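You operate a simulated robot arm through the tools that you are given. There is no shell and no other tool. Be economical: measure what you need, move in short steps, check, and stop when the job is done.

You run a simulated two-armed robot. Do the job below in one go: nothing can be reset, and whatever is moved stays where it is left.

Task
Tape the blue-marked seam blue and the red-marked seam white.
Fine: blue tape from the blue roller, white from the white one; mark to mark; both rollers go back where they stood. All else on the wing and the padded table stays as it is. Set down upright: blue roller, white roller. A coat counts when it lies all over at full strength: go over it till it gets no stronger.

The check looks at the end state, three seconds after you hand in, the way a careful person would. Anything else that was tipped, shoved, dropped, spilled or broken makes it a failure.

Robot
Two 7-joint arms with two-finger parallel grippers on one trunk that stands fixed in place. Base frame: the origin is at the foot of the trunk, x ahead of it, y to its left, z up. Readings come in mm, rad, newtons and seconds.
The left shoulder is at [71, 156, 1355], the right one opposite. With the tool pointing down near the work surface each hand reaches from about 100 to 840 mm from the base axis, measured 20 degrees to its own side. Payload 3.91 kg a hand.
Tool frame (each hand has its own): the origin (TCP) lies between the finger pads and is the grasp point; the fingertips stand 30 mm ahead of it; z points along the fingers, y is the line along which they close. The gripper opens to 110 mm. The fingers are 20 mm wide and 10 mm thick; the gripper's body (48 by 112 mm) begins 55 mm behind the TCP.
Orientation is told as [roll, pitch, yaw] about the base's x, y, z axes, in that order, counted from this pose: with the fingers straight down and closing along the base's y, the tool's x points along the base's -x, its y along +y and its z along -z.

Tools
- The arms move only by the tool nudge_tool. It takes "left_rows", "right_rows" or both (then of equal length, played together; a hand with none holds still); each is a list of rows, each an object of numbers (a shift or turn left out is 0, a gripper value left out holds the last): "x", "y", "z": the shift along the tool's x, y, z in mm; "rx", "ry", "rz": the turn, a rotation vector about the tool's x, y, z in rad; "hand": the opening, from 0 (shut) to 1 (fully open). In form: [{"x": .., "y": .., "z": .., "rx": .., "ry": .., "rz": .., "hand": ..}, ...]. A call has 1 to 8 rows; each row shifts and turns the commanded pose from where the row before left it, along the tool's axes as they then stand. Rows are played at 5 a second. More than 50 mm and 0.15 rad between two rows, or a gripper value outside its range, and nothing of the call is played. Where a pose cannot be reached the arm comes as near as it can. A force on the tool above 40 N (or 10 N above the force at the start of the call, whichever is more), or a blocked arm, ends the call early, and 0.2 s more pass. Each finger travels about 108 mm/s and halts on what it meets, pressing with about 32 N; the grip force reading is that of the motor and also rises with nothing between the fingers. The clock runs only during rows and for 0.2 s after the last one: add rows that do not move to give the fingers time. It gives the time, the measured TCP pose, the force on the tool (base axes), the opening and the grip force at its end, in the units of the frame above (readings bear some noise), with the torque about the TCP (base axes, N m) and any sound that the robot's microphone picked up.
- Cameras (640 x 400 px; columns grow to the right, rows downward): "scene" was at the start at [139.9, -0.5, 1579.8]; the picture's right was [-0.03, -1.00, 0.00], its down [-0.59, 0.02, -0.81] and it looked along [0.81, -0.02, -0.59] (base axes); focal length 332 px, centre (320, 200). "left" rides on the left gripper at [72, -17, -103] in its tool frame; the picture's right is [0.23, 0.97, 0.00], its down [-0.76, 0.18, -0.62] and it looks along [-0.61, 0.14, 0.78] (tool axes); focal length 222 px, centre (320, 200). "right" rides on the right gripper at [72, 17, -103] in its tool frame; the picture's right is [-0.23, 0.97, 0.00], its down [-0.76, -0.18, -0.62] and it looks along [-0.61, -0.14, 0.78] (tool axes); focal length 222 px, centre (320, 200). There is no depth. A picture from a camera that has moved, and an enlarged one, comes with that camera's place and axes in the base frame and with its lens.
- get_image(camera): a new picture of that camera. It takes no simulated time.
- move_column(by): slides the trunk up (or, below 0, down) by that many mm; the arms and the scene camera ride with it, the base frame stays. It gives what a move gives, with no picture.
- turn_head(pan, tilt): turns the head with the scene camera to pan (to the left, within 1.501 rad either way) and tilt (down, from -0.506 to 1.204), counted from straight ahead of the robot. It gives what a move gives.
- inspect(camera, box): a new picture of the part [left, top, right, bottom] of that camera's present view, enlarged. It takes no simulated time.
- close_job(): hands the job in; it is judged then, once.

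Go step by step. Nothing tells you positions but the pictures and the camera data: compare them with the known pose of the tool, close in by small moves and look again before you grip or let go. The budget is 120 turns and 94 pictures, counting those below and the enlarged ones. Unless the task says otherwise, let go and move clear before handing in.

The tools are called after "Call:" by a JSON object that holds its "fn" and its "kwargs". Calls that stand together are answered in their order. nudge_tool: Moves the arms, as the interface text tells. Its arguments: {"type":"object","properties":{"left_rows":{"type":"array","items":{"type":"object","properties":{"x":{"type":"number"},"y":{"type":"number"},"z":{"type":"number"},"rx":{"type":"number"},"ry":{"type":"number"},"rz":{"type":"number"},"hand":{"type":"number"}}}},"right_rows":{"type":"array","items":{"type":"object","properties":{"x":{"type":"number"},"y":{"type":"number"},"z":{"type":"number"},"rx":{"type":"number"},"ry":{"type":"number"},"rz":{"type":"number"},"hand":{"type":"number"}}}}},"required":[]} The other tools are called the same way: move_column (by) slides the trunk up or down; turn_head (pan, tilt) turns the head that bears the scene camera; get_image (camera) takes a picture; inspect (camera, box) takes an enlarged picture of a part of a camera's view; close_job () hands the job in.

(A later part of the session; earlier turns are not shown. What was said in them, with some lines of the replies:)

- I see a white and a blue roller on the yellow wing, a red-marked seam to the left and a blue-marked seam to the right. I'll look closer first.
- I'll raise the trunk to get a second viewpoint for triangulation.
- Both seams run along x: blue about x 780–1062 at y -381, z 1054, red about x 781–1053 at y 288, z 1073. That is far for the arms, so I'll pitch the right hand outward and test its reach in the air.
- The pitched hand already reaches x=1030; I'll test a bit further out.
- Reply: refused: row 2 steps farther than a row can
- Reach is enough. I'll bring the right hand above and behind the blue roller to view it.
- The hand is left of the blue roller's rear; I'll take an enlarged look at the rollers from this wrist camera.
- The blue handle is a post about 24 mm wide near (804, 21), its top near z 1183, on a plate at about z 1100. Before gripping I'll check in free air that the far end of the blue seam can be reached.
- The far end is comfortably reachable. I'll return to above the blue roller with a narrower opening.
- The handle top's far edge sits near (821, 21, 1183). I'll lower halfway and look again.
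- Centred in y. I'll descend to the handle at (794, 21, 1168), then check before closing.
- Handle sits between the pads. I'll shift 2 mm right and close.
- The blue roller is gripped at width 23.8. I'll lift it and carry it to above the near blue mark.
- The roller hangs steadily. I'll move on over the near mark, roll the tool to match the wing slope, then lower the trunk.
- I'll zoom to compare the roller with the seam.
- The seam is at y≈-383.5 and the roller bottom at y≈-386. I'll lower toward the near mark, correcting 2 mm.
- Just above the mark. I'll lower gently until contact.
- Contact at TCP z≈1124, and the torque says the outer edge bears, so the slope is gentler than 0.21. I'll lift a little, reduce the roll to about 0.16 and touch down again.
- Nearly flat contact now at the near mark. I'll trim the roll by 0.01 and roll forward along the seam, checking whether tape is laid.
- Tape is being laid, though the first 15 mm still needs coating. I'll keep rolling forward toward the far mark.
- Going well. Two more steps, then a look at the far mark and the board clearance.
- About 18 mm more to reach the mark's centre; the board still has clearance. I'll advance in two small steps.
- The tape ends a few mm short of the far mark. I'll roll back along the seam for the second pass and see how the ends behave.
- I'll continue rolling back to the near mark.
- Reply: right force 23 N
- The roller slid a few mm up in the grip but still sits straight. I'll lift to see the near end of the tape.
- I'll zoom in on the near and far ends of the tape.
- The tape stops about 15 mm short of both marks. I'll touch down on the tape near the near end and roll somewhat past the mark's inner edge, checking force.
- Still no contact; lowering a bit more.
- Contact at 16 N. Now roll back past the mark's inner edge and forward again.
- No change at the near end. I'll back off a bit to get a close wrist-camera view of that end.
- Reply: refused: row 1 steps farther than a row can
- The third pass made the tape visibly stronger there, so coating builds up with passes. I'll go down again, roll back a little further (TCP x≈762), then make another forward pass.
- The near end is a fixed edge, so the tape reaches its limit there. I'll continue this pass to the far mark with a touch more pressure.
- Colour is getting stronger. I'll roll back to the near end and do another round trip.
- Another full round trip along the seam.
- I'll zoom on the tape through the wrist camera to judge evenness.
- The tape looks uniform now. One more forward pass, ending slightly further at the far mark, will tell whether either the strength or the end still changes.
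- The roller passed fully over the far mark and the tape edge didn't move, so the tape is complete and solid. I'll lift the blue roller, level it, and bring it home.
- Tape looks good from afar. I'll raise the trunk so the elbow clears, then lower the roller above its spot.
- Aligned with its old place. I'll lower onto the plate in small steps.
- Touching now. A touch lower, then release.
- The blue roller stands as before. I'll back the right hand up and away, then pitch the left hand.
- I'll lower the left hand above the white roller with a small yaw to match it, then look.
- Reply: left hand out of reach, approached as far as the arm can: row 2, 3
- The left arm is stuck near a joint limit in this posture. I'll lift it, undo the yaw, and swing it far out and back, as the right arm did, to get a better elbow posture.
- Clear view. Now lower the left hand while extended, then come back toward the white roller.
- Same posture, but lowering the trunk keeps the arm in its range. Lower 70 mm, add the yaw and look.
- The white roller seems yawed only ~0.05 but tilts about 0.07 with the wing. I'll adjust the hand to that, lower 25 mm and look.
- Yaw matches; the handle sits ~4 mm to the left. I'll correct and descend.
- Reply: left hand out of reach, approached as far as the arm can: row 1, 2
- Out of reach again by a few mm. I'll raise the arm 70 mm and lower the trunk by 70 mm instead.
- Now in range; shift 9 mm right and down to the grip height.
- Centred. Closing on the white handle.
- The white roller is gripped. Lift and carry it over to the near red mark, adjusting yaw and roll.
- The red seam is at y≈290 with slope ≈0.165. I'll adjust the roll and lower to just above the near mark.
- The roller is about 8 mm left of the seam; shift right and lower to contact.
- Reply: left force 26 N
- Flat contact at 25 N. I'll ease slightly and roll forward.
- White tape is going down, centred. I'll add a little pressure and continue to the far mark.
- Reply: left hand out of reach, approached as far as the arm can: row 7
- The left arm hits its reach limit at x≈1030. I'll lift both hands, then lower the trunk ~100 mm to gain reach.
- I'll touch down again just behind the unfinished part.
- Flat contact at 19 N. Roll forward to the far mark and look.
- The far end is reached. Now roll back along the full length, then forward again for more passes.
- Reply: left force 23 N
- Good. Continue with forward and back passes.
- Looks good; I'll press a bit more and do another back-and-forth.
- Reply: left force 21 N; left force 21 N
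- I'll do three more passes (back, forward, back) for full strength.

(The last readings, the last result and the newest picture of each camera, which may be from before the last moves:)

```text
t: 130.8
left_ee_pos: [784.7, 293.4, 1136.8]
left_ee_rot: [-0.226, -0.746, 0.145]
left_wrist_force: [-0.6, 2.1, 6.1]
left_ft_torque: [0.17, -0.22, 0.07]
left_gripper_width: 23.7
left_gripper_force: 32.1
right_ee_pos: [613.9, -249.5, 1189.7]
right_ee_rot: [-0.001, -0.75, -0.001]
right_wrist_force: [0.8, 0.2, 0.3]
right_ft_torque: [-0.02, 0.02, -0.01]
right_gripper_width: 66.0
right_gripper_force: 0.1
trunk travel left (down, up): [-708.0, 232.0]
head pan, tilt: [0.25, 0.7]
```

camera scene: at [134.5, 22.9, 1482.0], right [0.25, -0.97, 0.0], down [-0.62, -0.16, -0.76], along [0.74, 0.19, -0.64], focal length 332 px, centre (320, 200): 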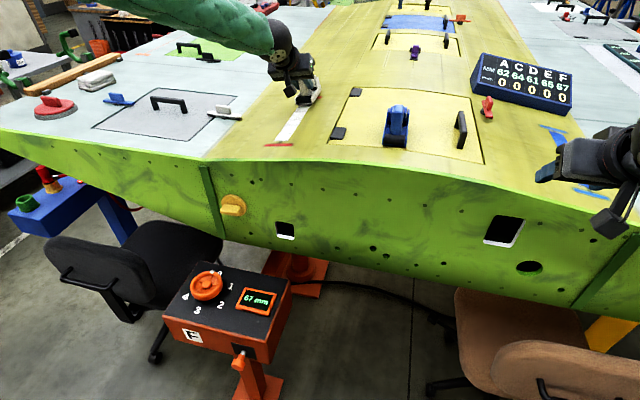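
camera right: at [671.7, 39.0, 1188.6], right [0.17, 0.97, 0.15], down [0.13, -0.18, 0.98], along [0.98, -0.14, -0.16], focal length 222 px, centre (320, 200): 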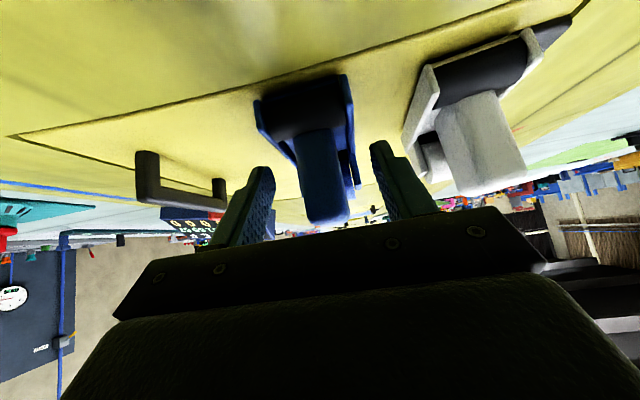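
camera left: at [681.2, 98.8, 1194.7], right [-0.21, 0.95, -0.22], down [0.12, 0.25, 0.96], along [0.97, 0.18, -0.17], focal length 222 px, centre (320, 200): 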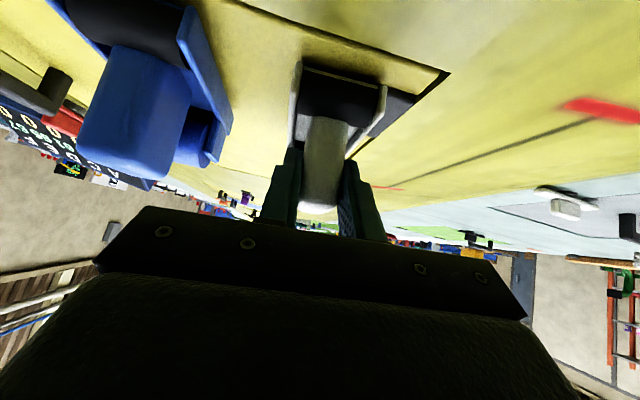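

Passes done. Lift, restore the gripping orientation, and carry the white roller back.

Call:
{"fn": "nudge_tool", "kwargs": {"left_rows": [{"x": -15, "y": -3.7, "z": -16.2}, {"x": -30.2, "y": -7.4, "z": -32.5}, {"x": -30.2, "y": -7.4, "z": -32.5}, {"rx": -0.0257, "rz": 0.024}, {"rx": -0.085, "rz": -0.003}, {}]}}

Call:
{"fn": "nudge_tool", "kwargs": {"left_rows": [{"y": -43}, {"y": -43}, {"y": -43}, {"y": -43}, {}]}}

Call:
{"fn": "inspect", "kwargs": {"camera": "scene", "box": [255, 80, 415, 180]}}

Call:
{"fn": "get_image", "kwargs": {"camera": "left"}}

```text
t: 132.2
left_ee_pos: [784.8, 293.5, 1248.3]
left_ee_rot: [-0.096, -0.748, 0.118]
left_wrist_force: [-0.2, -0.5, -1.7]
left_ft_torque: [0.01, 0.08, -0.03]
left_gripper_width: 23.8
left_gripper_force: 31.2
right_ee_pos: [615.9, -248.5, 1189.8]
right_ee_rot: [-0.002, -0.749, 0.003]
right_wrist_force: [-0.7, -0.8, 0.1]
right_ft_torque: [-0.04, 0.01, -0.02]
right_gripper_width: 65.9
right_gripper_force: 0.1
trunk travel left (down, up): [-708.0, 232.0]
head pan, tilt: [0.25, 0.7]
```

```text
t: 133.4
left_ee_pos: [791.4, 120.0, 1261.7]
left_ee_rot: [-0.097, -0.751, 0.119]
left_wrist_force: [-0.5, 0.5, -2.2]
left_ft_torque: [0.01, 0.06, 0.01]
left_gripper_width: 23.8
left_gripper_force: 31.8
right_ee_pos: [614.0, -249.0, 1189.5]
right_ee_rot: [0.0, -0.75, 0.0]
right_wrist_force: [0.7, 0.6, -0.4]
right_ft_torque: [0.01, 0.03, -0.01]
right_gripper_width: 66.1
right_gripper_force: 0.1
trunk travel left (down, up): [-708.0, 232.0]
head pan, tilt: [0.25, 0.7]
```

```text
4.00 times, centred on (335, 130) of scene
camera zoom: at [133.3, 23.4, 1482.0], right [0.25, -0.97, 0.0], down [-0.62, -0.16, -0.77], along [0.74, 0.19, -0.64], focal length 1329 px, centre (260, 480)
```

zoom: 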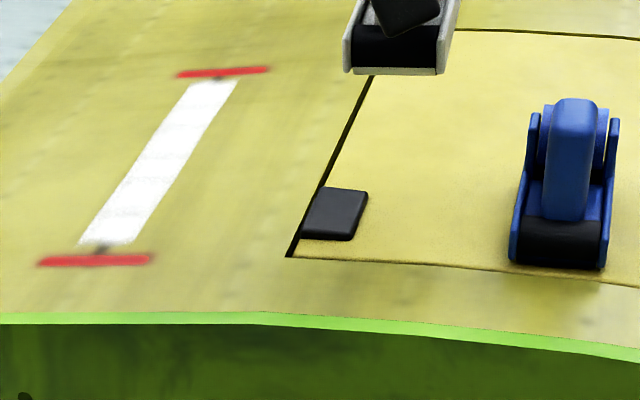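

```text
16 pictures are left
camera left: at [669.6, 97.4, 1290.2], right [-0.21, 0.95, -0.22], down [0.12, 0.25, 0.96], along [0.97, 0.18, -0.17], focal length 222 px, centre (320, 200)
```

left: 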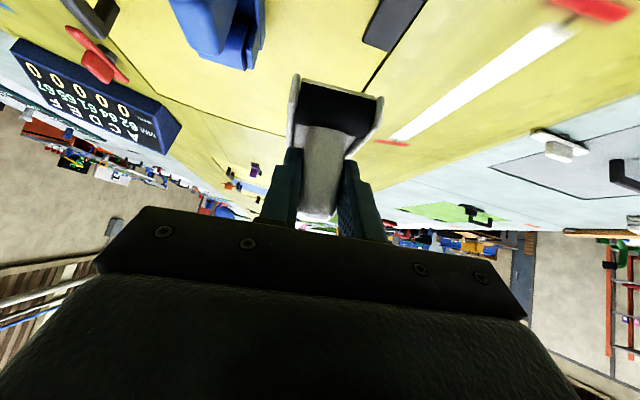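

Both tapes look solid. I'll lower the white roller towards its old spot.

Call:
{"fn": "nudge_tool", "kwargs": {"left_rows": [{"x": 24.6, "y": 3.3, "z": 34.9}, {"x": 24.6, "y": 3.3, "z": 34.9}, {}]}}

Call:
{"fn": "get_image", "kwargs": {"camera": "left"}}

```text
t: 134.2
left_ee_pos: [804.3, 120.6, 1175.4]
left_ee_rot: [-0.094, -0.751, 0.115]
left_wrist_force: [-0.3, -0.2, -2.7]
left_ft_torque: [0.01, 0.07, -0.02]
left_gripper_width: 23.9
left_gripper_force: 31.7
right_ee_pos: [615.1, -249.7, 1188.9]
right_ee_rot: [0.0, -0.751, 0.0]
right_wrist_force: [0.0, -0.1, 1.3]
right_ft_torque: [-0.03, -0.03, 0.01]
right_gripper_width: 66.1
right_gripper_force: 0.1
trunk travel left (down, up): [-708.0, 232.0]
head pan, tilt: [0.25, 0.7]
```

```text
15 pictures are left
camera left: at [682.3, 97.8, 1205.0], right [-0.21, 0.95, -0.22], down [0.12, 0.25, 0.96], along [0.97, 0.18, -0.16], focal length 222 px, centre (320, 200)
```

left: 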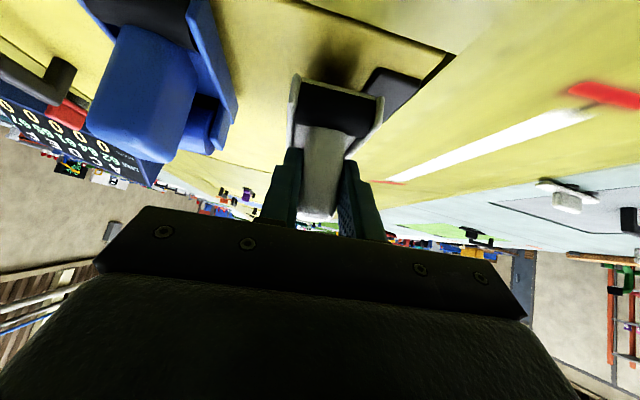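

I'll correct 3.5 mm toward its original spot (gripping had nudged it) and lower.

Call:
{"fn": "nudge_tool", "kwargs": {"left_rows": [{"y": -3.5}, {"x": 3.1, "y": 0.3, "z": 3.3}, {"x": 2.7, "y": 0.3, "z": 2.9}, {}]}}

Call:
{"fn": "nudge_tool", "kwargs": {"left_rows": [{"x": 1.0, "y": 0.1, "z": 1.1}, {"x": 0.7, "y": 0.1, "z": 0.7}, {}]}}

```text
t: 135.2
left_ee_pos: [805.2, 119.3, 1168.5]
left_ee_rot: [-0.095, -0.749, 0.115]
left_wrist_force: [1.1, 0.0, -2.8]
left_ft_torque: [0.02, 0.1, -0.02]
left_gripper_width: 23.8
left_gripper_force: 31.6
right_ee_pos: [615.0, -249.0, 1190.5]
right_ee_rot: [-0.002, -0.75, 0.001]
right_wrist_force: [0.1, 0.3, -0.1]
right_ft_torque: [-0.02, -0.01, -0.02]
right_gripper_width: 66.2
right_gripper_force: 0.1
trunk travel left (down, up): [-708.0, 232.0]
head pan, tilt: [0.25, 0.7]
```

```text
t: 136.0
left_ee_pos: [805.3, 118.6, 1165.0]
left_ee_rot: [-0.094, -0.751, 0.114]
left_wrist_force: [0.0, 0.5, -2.5]
left_ft_torque: [0.0, 0.09, -0.01]
left_gripper_width: 23.8
left_gripper_force: 32.1
right_ee_pos: [615.2, -249.4, 1188.5]
right_ee_rot: [0.0, -0.748, 0.0]
right_wrist_force: [0.2, 0.1, 0.5]
right_ft_torque: [-0.02, -0.03, -0.01]
right_gripper_width: 65.9
right_gripper_force: 0.0
trunk travel left (down, up): [-708.0, 232.0]
head pan, tilt: [0.25, 0.7]
```

Call:
{"fn": "nudge_tool", "kwargs": {"left_rows": [{"x": 1.0, "y": 0.1, "z": 1.1}, {"x": 0.5, "y": 0.05, "z": 0.5}, {}]}}

```text
t: 136.8
left_ee_pos: [805.0, 118.7, 1163.0]
left_ee_rot: [-0.095, -0.751, 0.115]
left_wrist_force: [0.3, -0.4, -1.9]
left_ft_torque: [0.03, 0.04, -0.04]
left_gripper_width: 23.7
left_gripper_force: 31.6
right_ee_pos: [614.3, -251.1, 1189.7]
right_ee_rot: [-0.001, -0.748, 0.001]
right_wrist_force: [0.0, 0.3, 0.1]
right_ft_torque: [0.01, 0.03, 0.01]
right_gripper_width: 66.1
right_gripper_force: 0.0
trunk travel left (down, up): [-708.0, 232.0]
head pan, tilt: [0.25, 0.7]
```

Almost down (z 1163, still hanging); a little lower.

Call:
{"fn": "nudge_tool", "kwargs": {"left_rows": [{"x": 0.8, "y": 0.1, "z": 0.8}, {}, {}]}}

Call:
{"fn": "nudge_tool", "kwargs": {"left_rows": [{"x": 0.7, "y": 0.1, "z": 0.7}, {}]}}

```text
t: 137.6
left_ee_pos: [806.2, 117.4, 1161.6]
left_ee_rot: [-0.094, -0.75, 0.116]
left_wrist_force: [0.2, 0.0, -1.4]
left_ft_torque: [-0.01, 0.05, 0.03]
left_gripper_width: 23.6
left_gripper_force: 31.8
right_ee_pos: [615.2, -249.7, 1188.2]
right_ee_rot: [0.0, -0.749, -0.002]
right_wrist_force: [-0.2, -0.4, 0.4]
right_ft_torque: [0.0, -0.01, 0.03]
right_gripper_width: 66.1
right_gripper_force: 0.1
trunk travel left (down, up): [-708.0, 232.0]
head pan, tilt: [0.25, 0.7]
```

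```text
t: 138.2
left_ee_pos: [806.0, 118.3, 1161.8]
left_ee_rot: [-0.094, -0.752, 0.115]
left_wrist_force: [-0.2, 0.0, -0.6]
left_ft_torque: [-0.04, -0.06, -0.02]
left_gripper_width: 23.9
left_gripper_force: 32.0
right_ee_pos: [615.4, -250.6, 1189.1]
right_ee_rot: [0.0, -0.75, 0.0]
right_wrist_force: [0.1, -0.1, 0.1]
right_ft_torque: [-0.01, 0.02, 0.02]
right_gripper_width: 65.8
right_gripper_force: 0.1
trunk travel left (down, up): [-708.0, 232.0]
head pan, tilt: [0.25, 0.7]
```

Touching now. A tiny back shift, press lightly, release.

Call:
{"fn": "nudge_tool", "kwargs": {"left_rows": [{"x": 1.5, "z": -1.3}, {"x": 0.6, "y": 0.05, "z": 0.6}, {}, {"hand": 0.35}, {"hand": 0.6}, {}, {}]}}

Call:
{"fn": "get_image", "kwargs": {"camera": "left"}}

```text
t: 139.8
left_ee_pos: [803.9, 118.2, 1160.7]
left_ee_rot: [-0.094, -0.75, 0.115]
left_wrist_force: [-0.6, -0.6, -0.1]
left_ft_torque: [-0.01, -0.01, -0.03]
left_gripper_width: 65.8
left_gripper_force: 0.0
right_ee_pos: [616.2, -250.0, 1189.0]
right_ee_rot: [-0.001, -0.748, 0.001]
right_wrist_force: [-0.4, 1.0, -0.2]
right_ft_torque: [0.03, -0.01, 0.01]
right_gripper_width: 65.8
right_gripper_force: 0.2
trunk travel left (down, up): [-708.0, 232.0]
head pan, tilt: [0.25, 0.7]
```

```text
14 pictures are left
camera left: at [681.3, 95.4, 1188.4], right [-0.21, 0.95, -0.22], down [0.12, 0.25, 0.96], along [0.97, 0.18, -0.17], focal length 222 px, centre (320, 200)
```

left: 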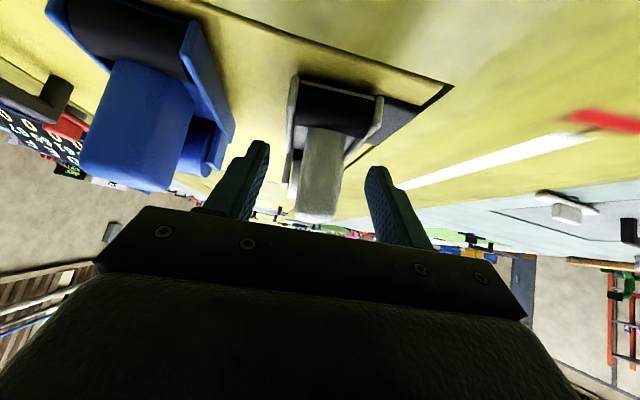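

White roller stands. Retract the left hand, restore trunk and head to compare with the starting picture.

Call:
{"fn": "nudge_tool", "kwargs": {"left_rows": [{"x": -12, "y": -1.3, "z": -13}, {"x": -25.2, "y": -2.6, "z": -27}, {"x": -25.2, "y": -2.6, "z": -27}, {"x": -25.2, "y": -2.6, "z": -27}, {"y": 45}, {"y": 45}, {"y": 45}, {"y": 45}]}}

Call:
{"fn": "move_column", "kwargs": {"by": 92}}

Call:
{"fn": "turn_head", "kwargs": {"pan": -0.028, "tilt": 0.63}}

Call:
{"fn": "get_image", "kwargs": {"camera": "scene"}}

Call:
{"fn": "inspect", "kwargs": {"camera": "scene", "box": [160, 120, 400, 270]}}

```text
t: 141.6
left_ee_pos: [792.8, 301.1, 1275.3]
left_ee_rot: [-0.098, -0.749, 0.116]
left_wrist_force: [0.1, 0.9, -0.3]
left_ft_torque: [-0.05, 0.0, -0.01]
left_gripper_width: 66.1
left_gripper_force: 0.1
right_ee_pos: [614.0, -247.9, 1190.3]
right_ee_rot: [-0.001, -0.752, 0.001]
right_wrist_force: [-1.0, 0.2, 0.0]
right_ft_torque: [-0.02, -0.02, -0.03]
right_gripper_width: 66.0
right_gripper_force: 0.1
trunk travel left (down, up): [-708.0, 232.0]
head pan, tilt: [0.25, 0.7]
```

```text
t: 142.9
left_ee_pos: [793.7, 298.9, 1367.1]
left_ee_rot: [-0.095, -0.749, 0.117]
left_wrist_force: [0.7, 0.4, 0.1]
left_ft_torque: [-0.01, 0.02, 0.01]
left_gripper_width: 66.1
left_gripper_force: 0.0
right_ee_pos: [614.3, -249.9, 1280.6]
right_ee_rot: [-0.001, -0.749, 0.001]
right_wrist_force: [-0.3, -0.2, -0.4]
right_ft_torque: [0.01, -0.01, 0.02]
right_gripper_width: 66.0
right_gripper_force: 0.0
trunk travel left (down, up): [-800.0, 140.0]
head pan, tilt: [0.25, 0.7]
```

```text
t: 143.7
left_ee_pos: [793.9, 298.3, 1367.5]
left_ee_rot: [-0.097, -0.752, 0.115]
left_wrist_force: [-0.5, 0.3, -0.1]
left_ft_torque: [0.0, 0.01, -0.02]
left_gripper_width: 66.1
left_gripper_force: 0.0
right_ee_pos: [614.5, -250.8, 1282.4]
right_ee_rot: [0.001, -0.748, 0.002]
right_wrist_force: [-0.6, 0.3, 0.7]
right_ft_torque: [0.0, -0.01, 0.04]
right_gripper_width: 66.1
right_gripper_force: 0.0
trunk travel left (down, up): [-800.0, 140.0]
head pan, tilt: [-0.028, 0.63]
```

```text
13 pictures are left
camera scene: at [139.8, -0.3, 1579.8], right [-0.03, -1.0, 0.0], down [-0.59, 0.02, -0.81], along [0.81, -0.02, -0.59], focal length 332 px, centre (320, 200)
```

scene: 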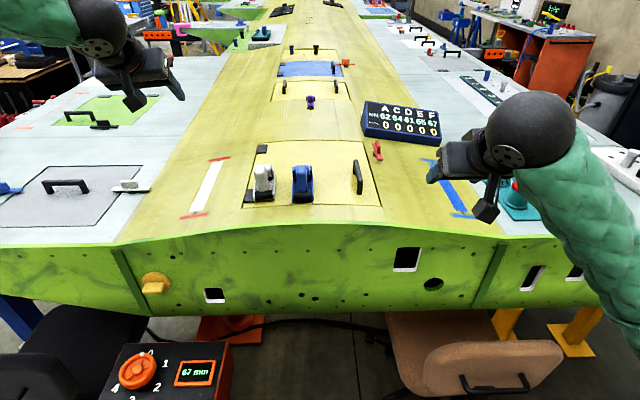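

```text
2.67 times, centred on (280, 195) of scene
camera zoom: at [139.8, -0.3, 1579.8], right [-0.03, -1.0, 0.0], down [-0.59, 0.02, -0.81], along [0.81, -0.02, -0.59], focal length 886 px, centre (427, 213)
```

zoom: 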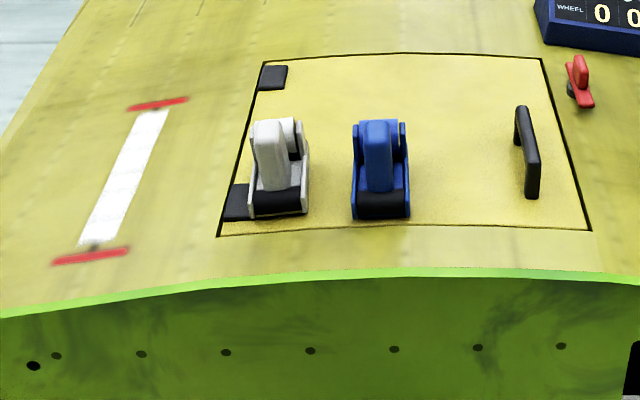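

Both rollers stand where they started. I'll move the right hand up out of the way and check the blue tape.

Call:
{"fn": "nudge_tool", "kwargs": {"right_rows": [{"x": -32.7, "z": -35.1}, {"x": -32.7, "z": -35.1}, {"x": -32.7, "z": -35.1}, {"y": -40}, {"y": -40}]}}

Call:
{"fn": "inspect", "kwargs": {"camera": "scene", "box": [400, 140, 496, 230]}}

Call:
{"fn": "inspect", "kwargs": {"camera": "scene", "box": [170, 145, 266, 225]}}

```text
t: 144.9
left_ee_pos: [791.5, 298.2, 1368.6]
left_ee_rot: [-0.095, -0.752, 0.115]
left_wrist_force: [0.2, 0.8, 0.7]
left_ft_torque: [-0.03, 0.02, 0.03]
left_gripper_width: 66.1
left_gripper_force: 0.0
right_ee_pos: [613.8, -331.5, 1425.0]
right_ee_rot: [0.002, -0.752, 0.001]
right_wrist_force: [-1.1, -0.2, -0.6]
right_ft_torque: [-0.02, 0.0, -0.02]
right_gripper_width: 65.9
right_gripper_force: 0.0
trunk travel left (down, up): [-800.0, 140.0]
head pan, tilt: [-0.028, 0.63]
```

```text
4.44 times, centred on (448, 185) of scene
camera zoom: at [138.4, -2.3, 1580.0], right [-0.03, -1.0, 0.0], down [-0.59, 0.02, -0.81], along [0.81, -0.02, -0.59], focal length 1476 px, centre (-249, 267)
```

zoom: 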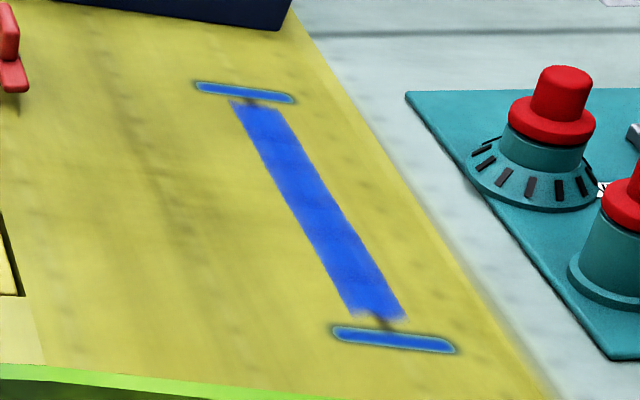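

```text
5.00 times, centred on (218, 185) of scene
camera zoom: at [138.4, -2.3, 1580.0], right [-0.03, -1.0, 0.0], down [-0.59, 0.02, -0.81], along [0.81, -0.02, -0.59], focal length 1661 px, centre (830, 275)
```

zoom: 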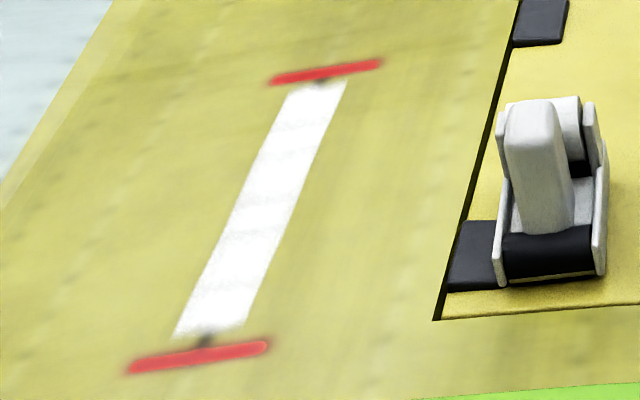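

Both tapes lie solid between their marks and both rollers stand upright where they began. The hands are clear, so I'm handing in.

Call:
{"fn": "close_job", "kwargs": {}}

```text
The job is handed in.
```

I taped the blue-marked seam blue and the red-marked seam white, and handed the job in. Each tape stops about 15–20 mm short of its mark centres at both ends. Rolling right over the marks did not extend the tape.

- **Coat:** I went over each seam eight times. Both tapes looked solid and even in the last pictures.
- **Rollers:** both stand upright, within about 2 mm of where they started.
- **Everything else:** I saw nothing else moved on the wing or table, and both hands are clear.
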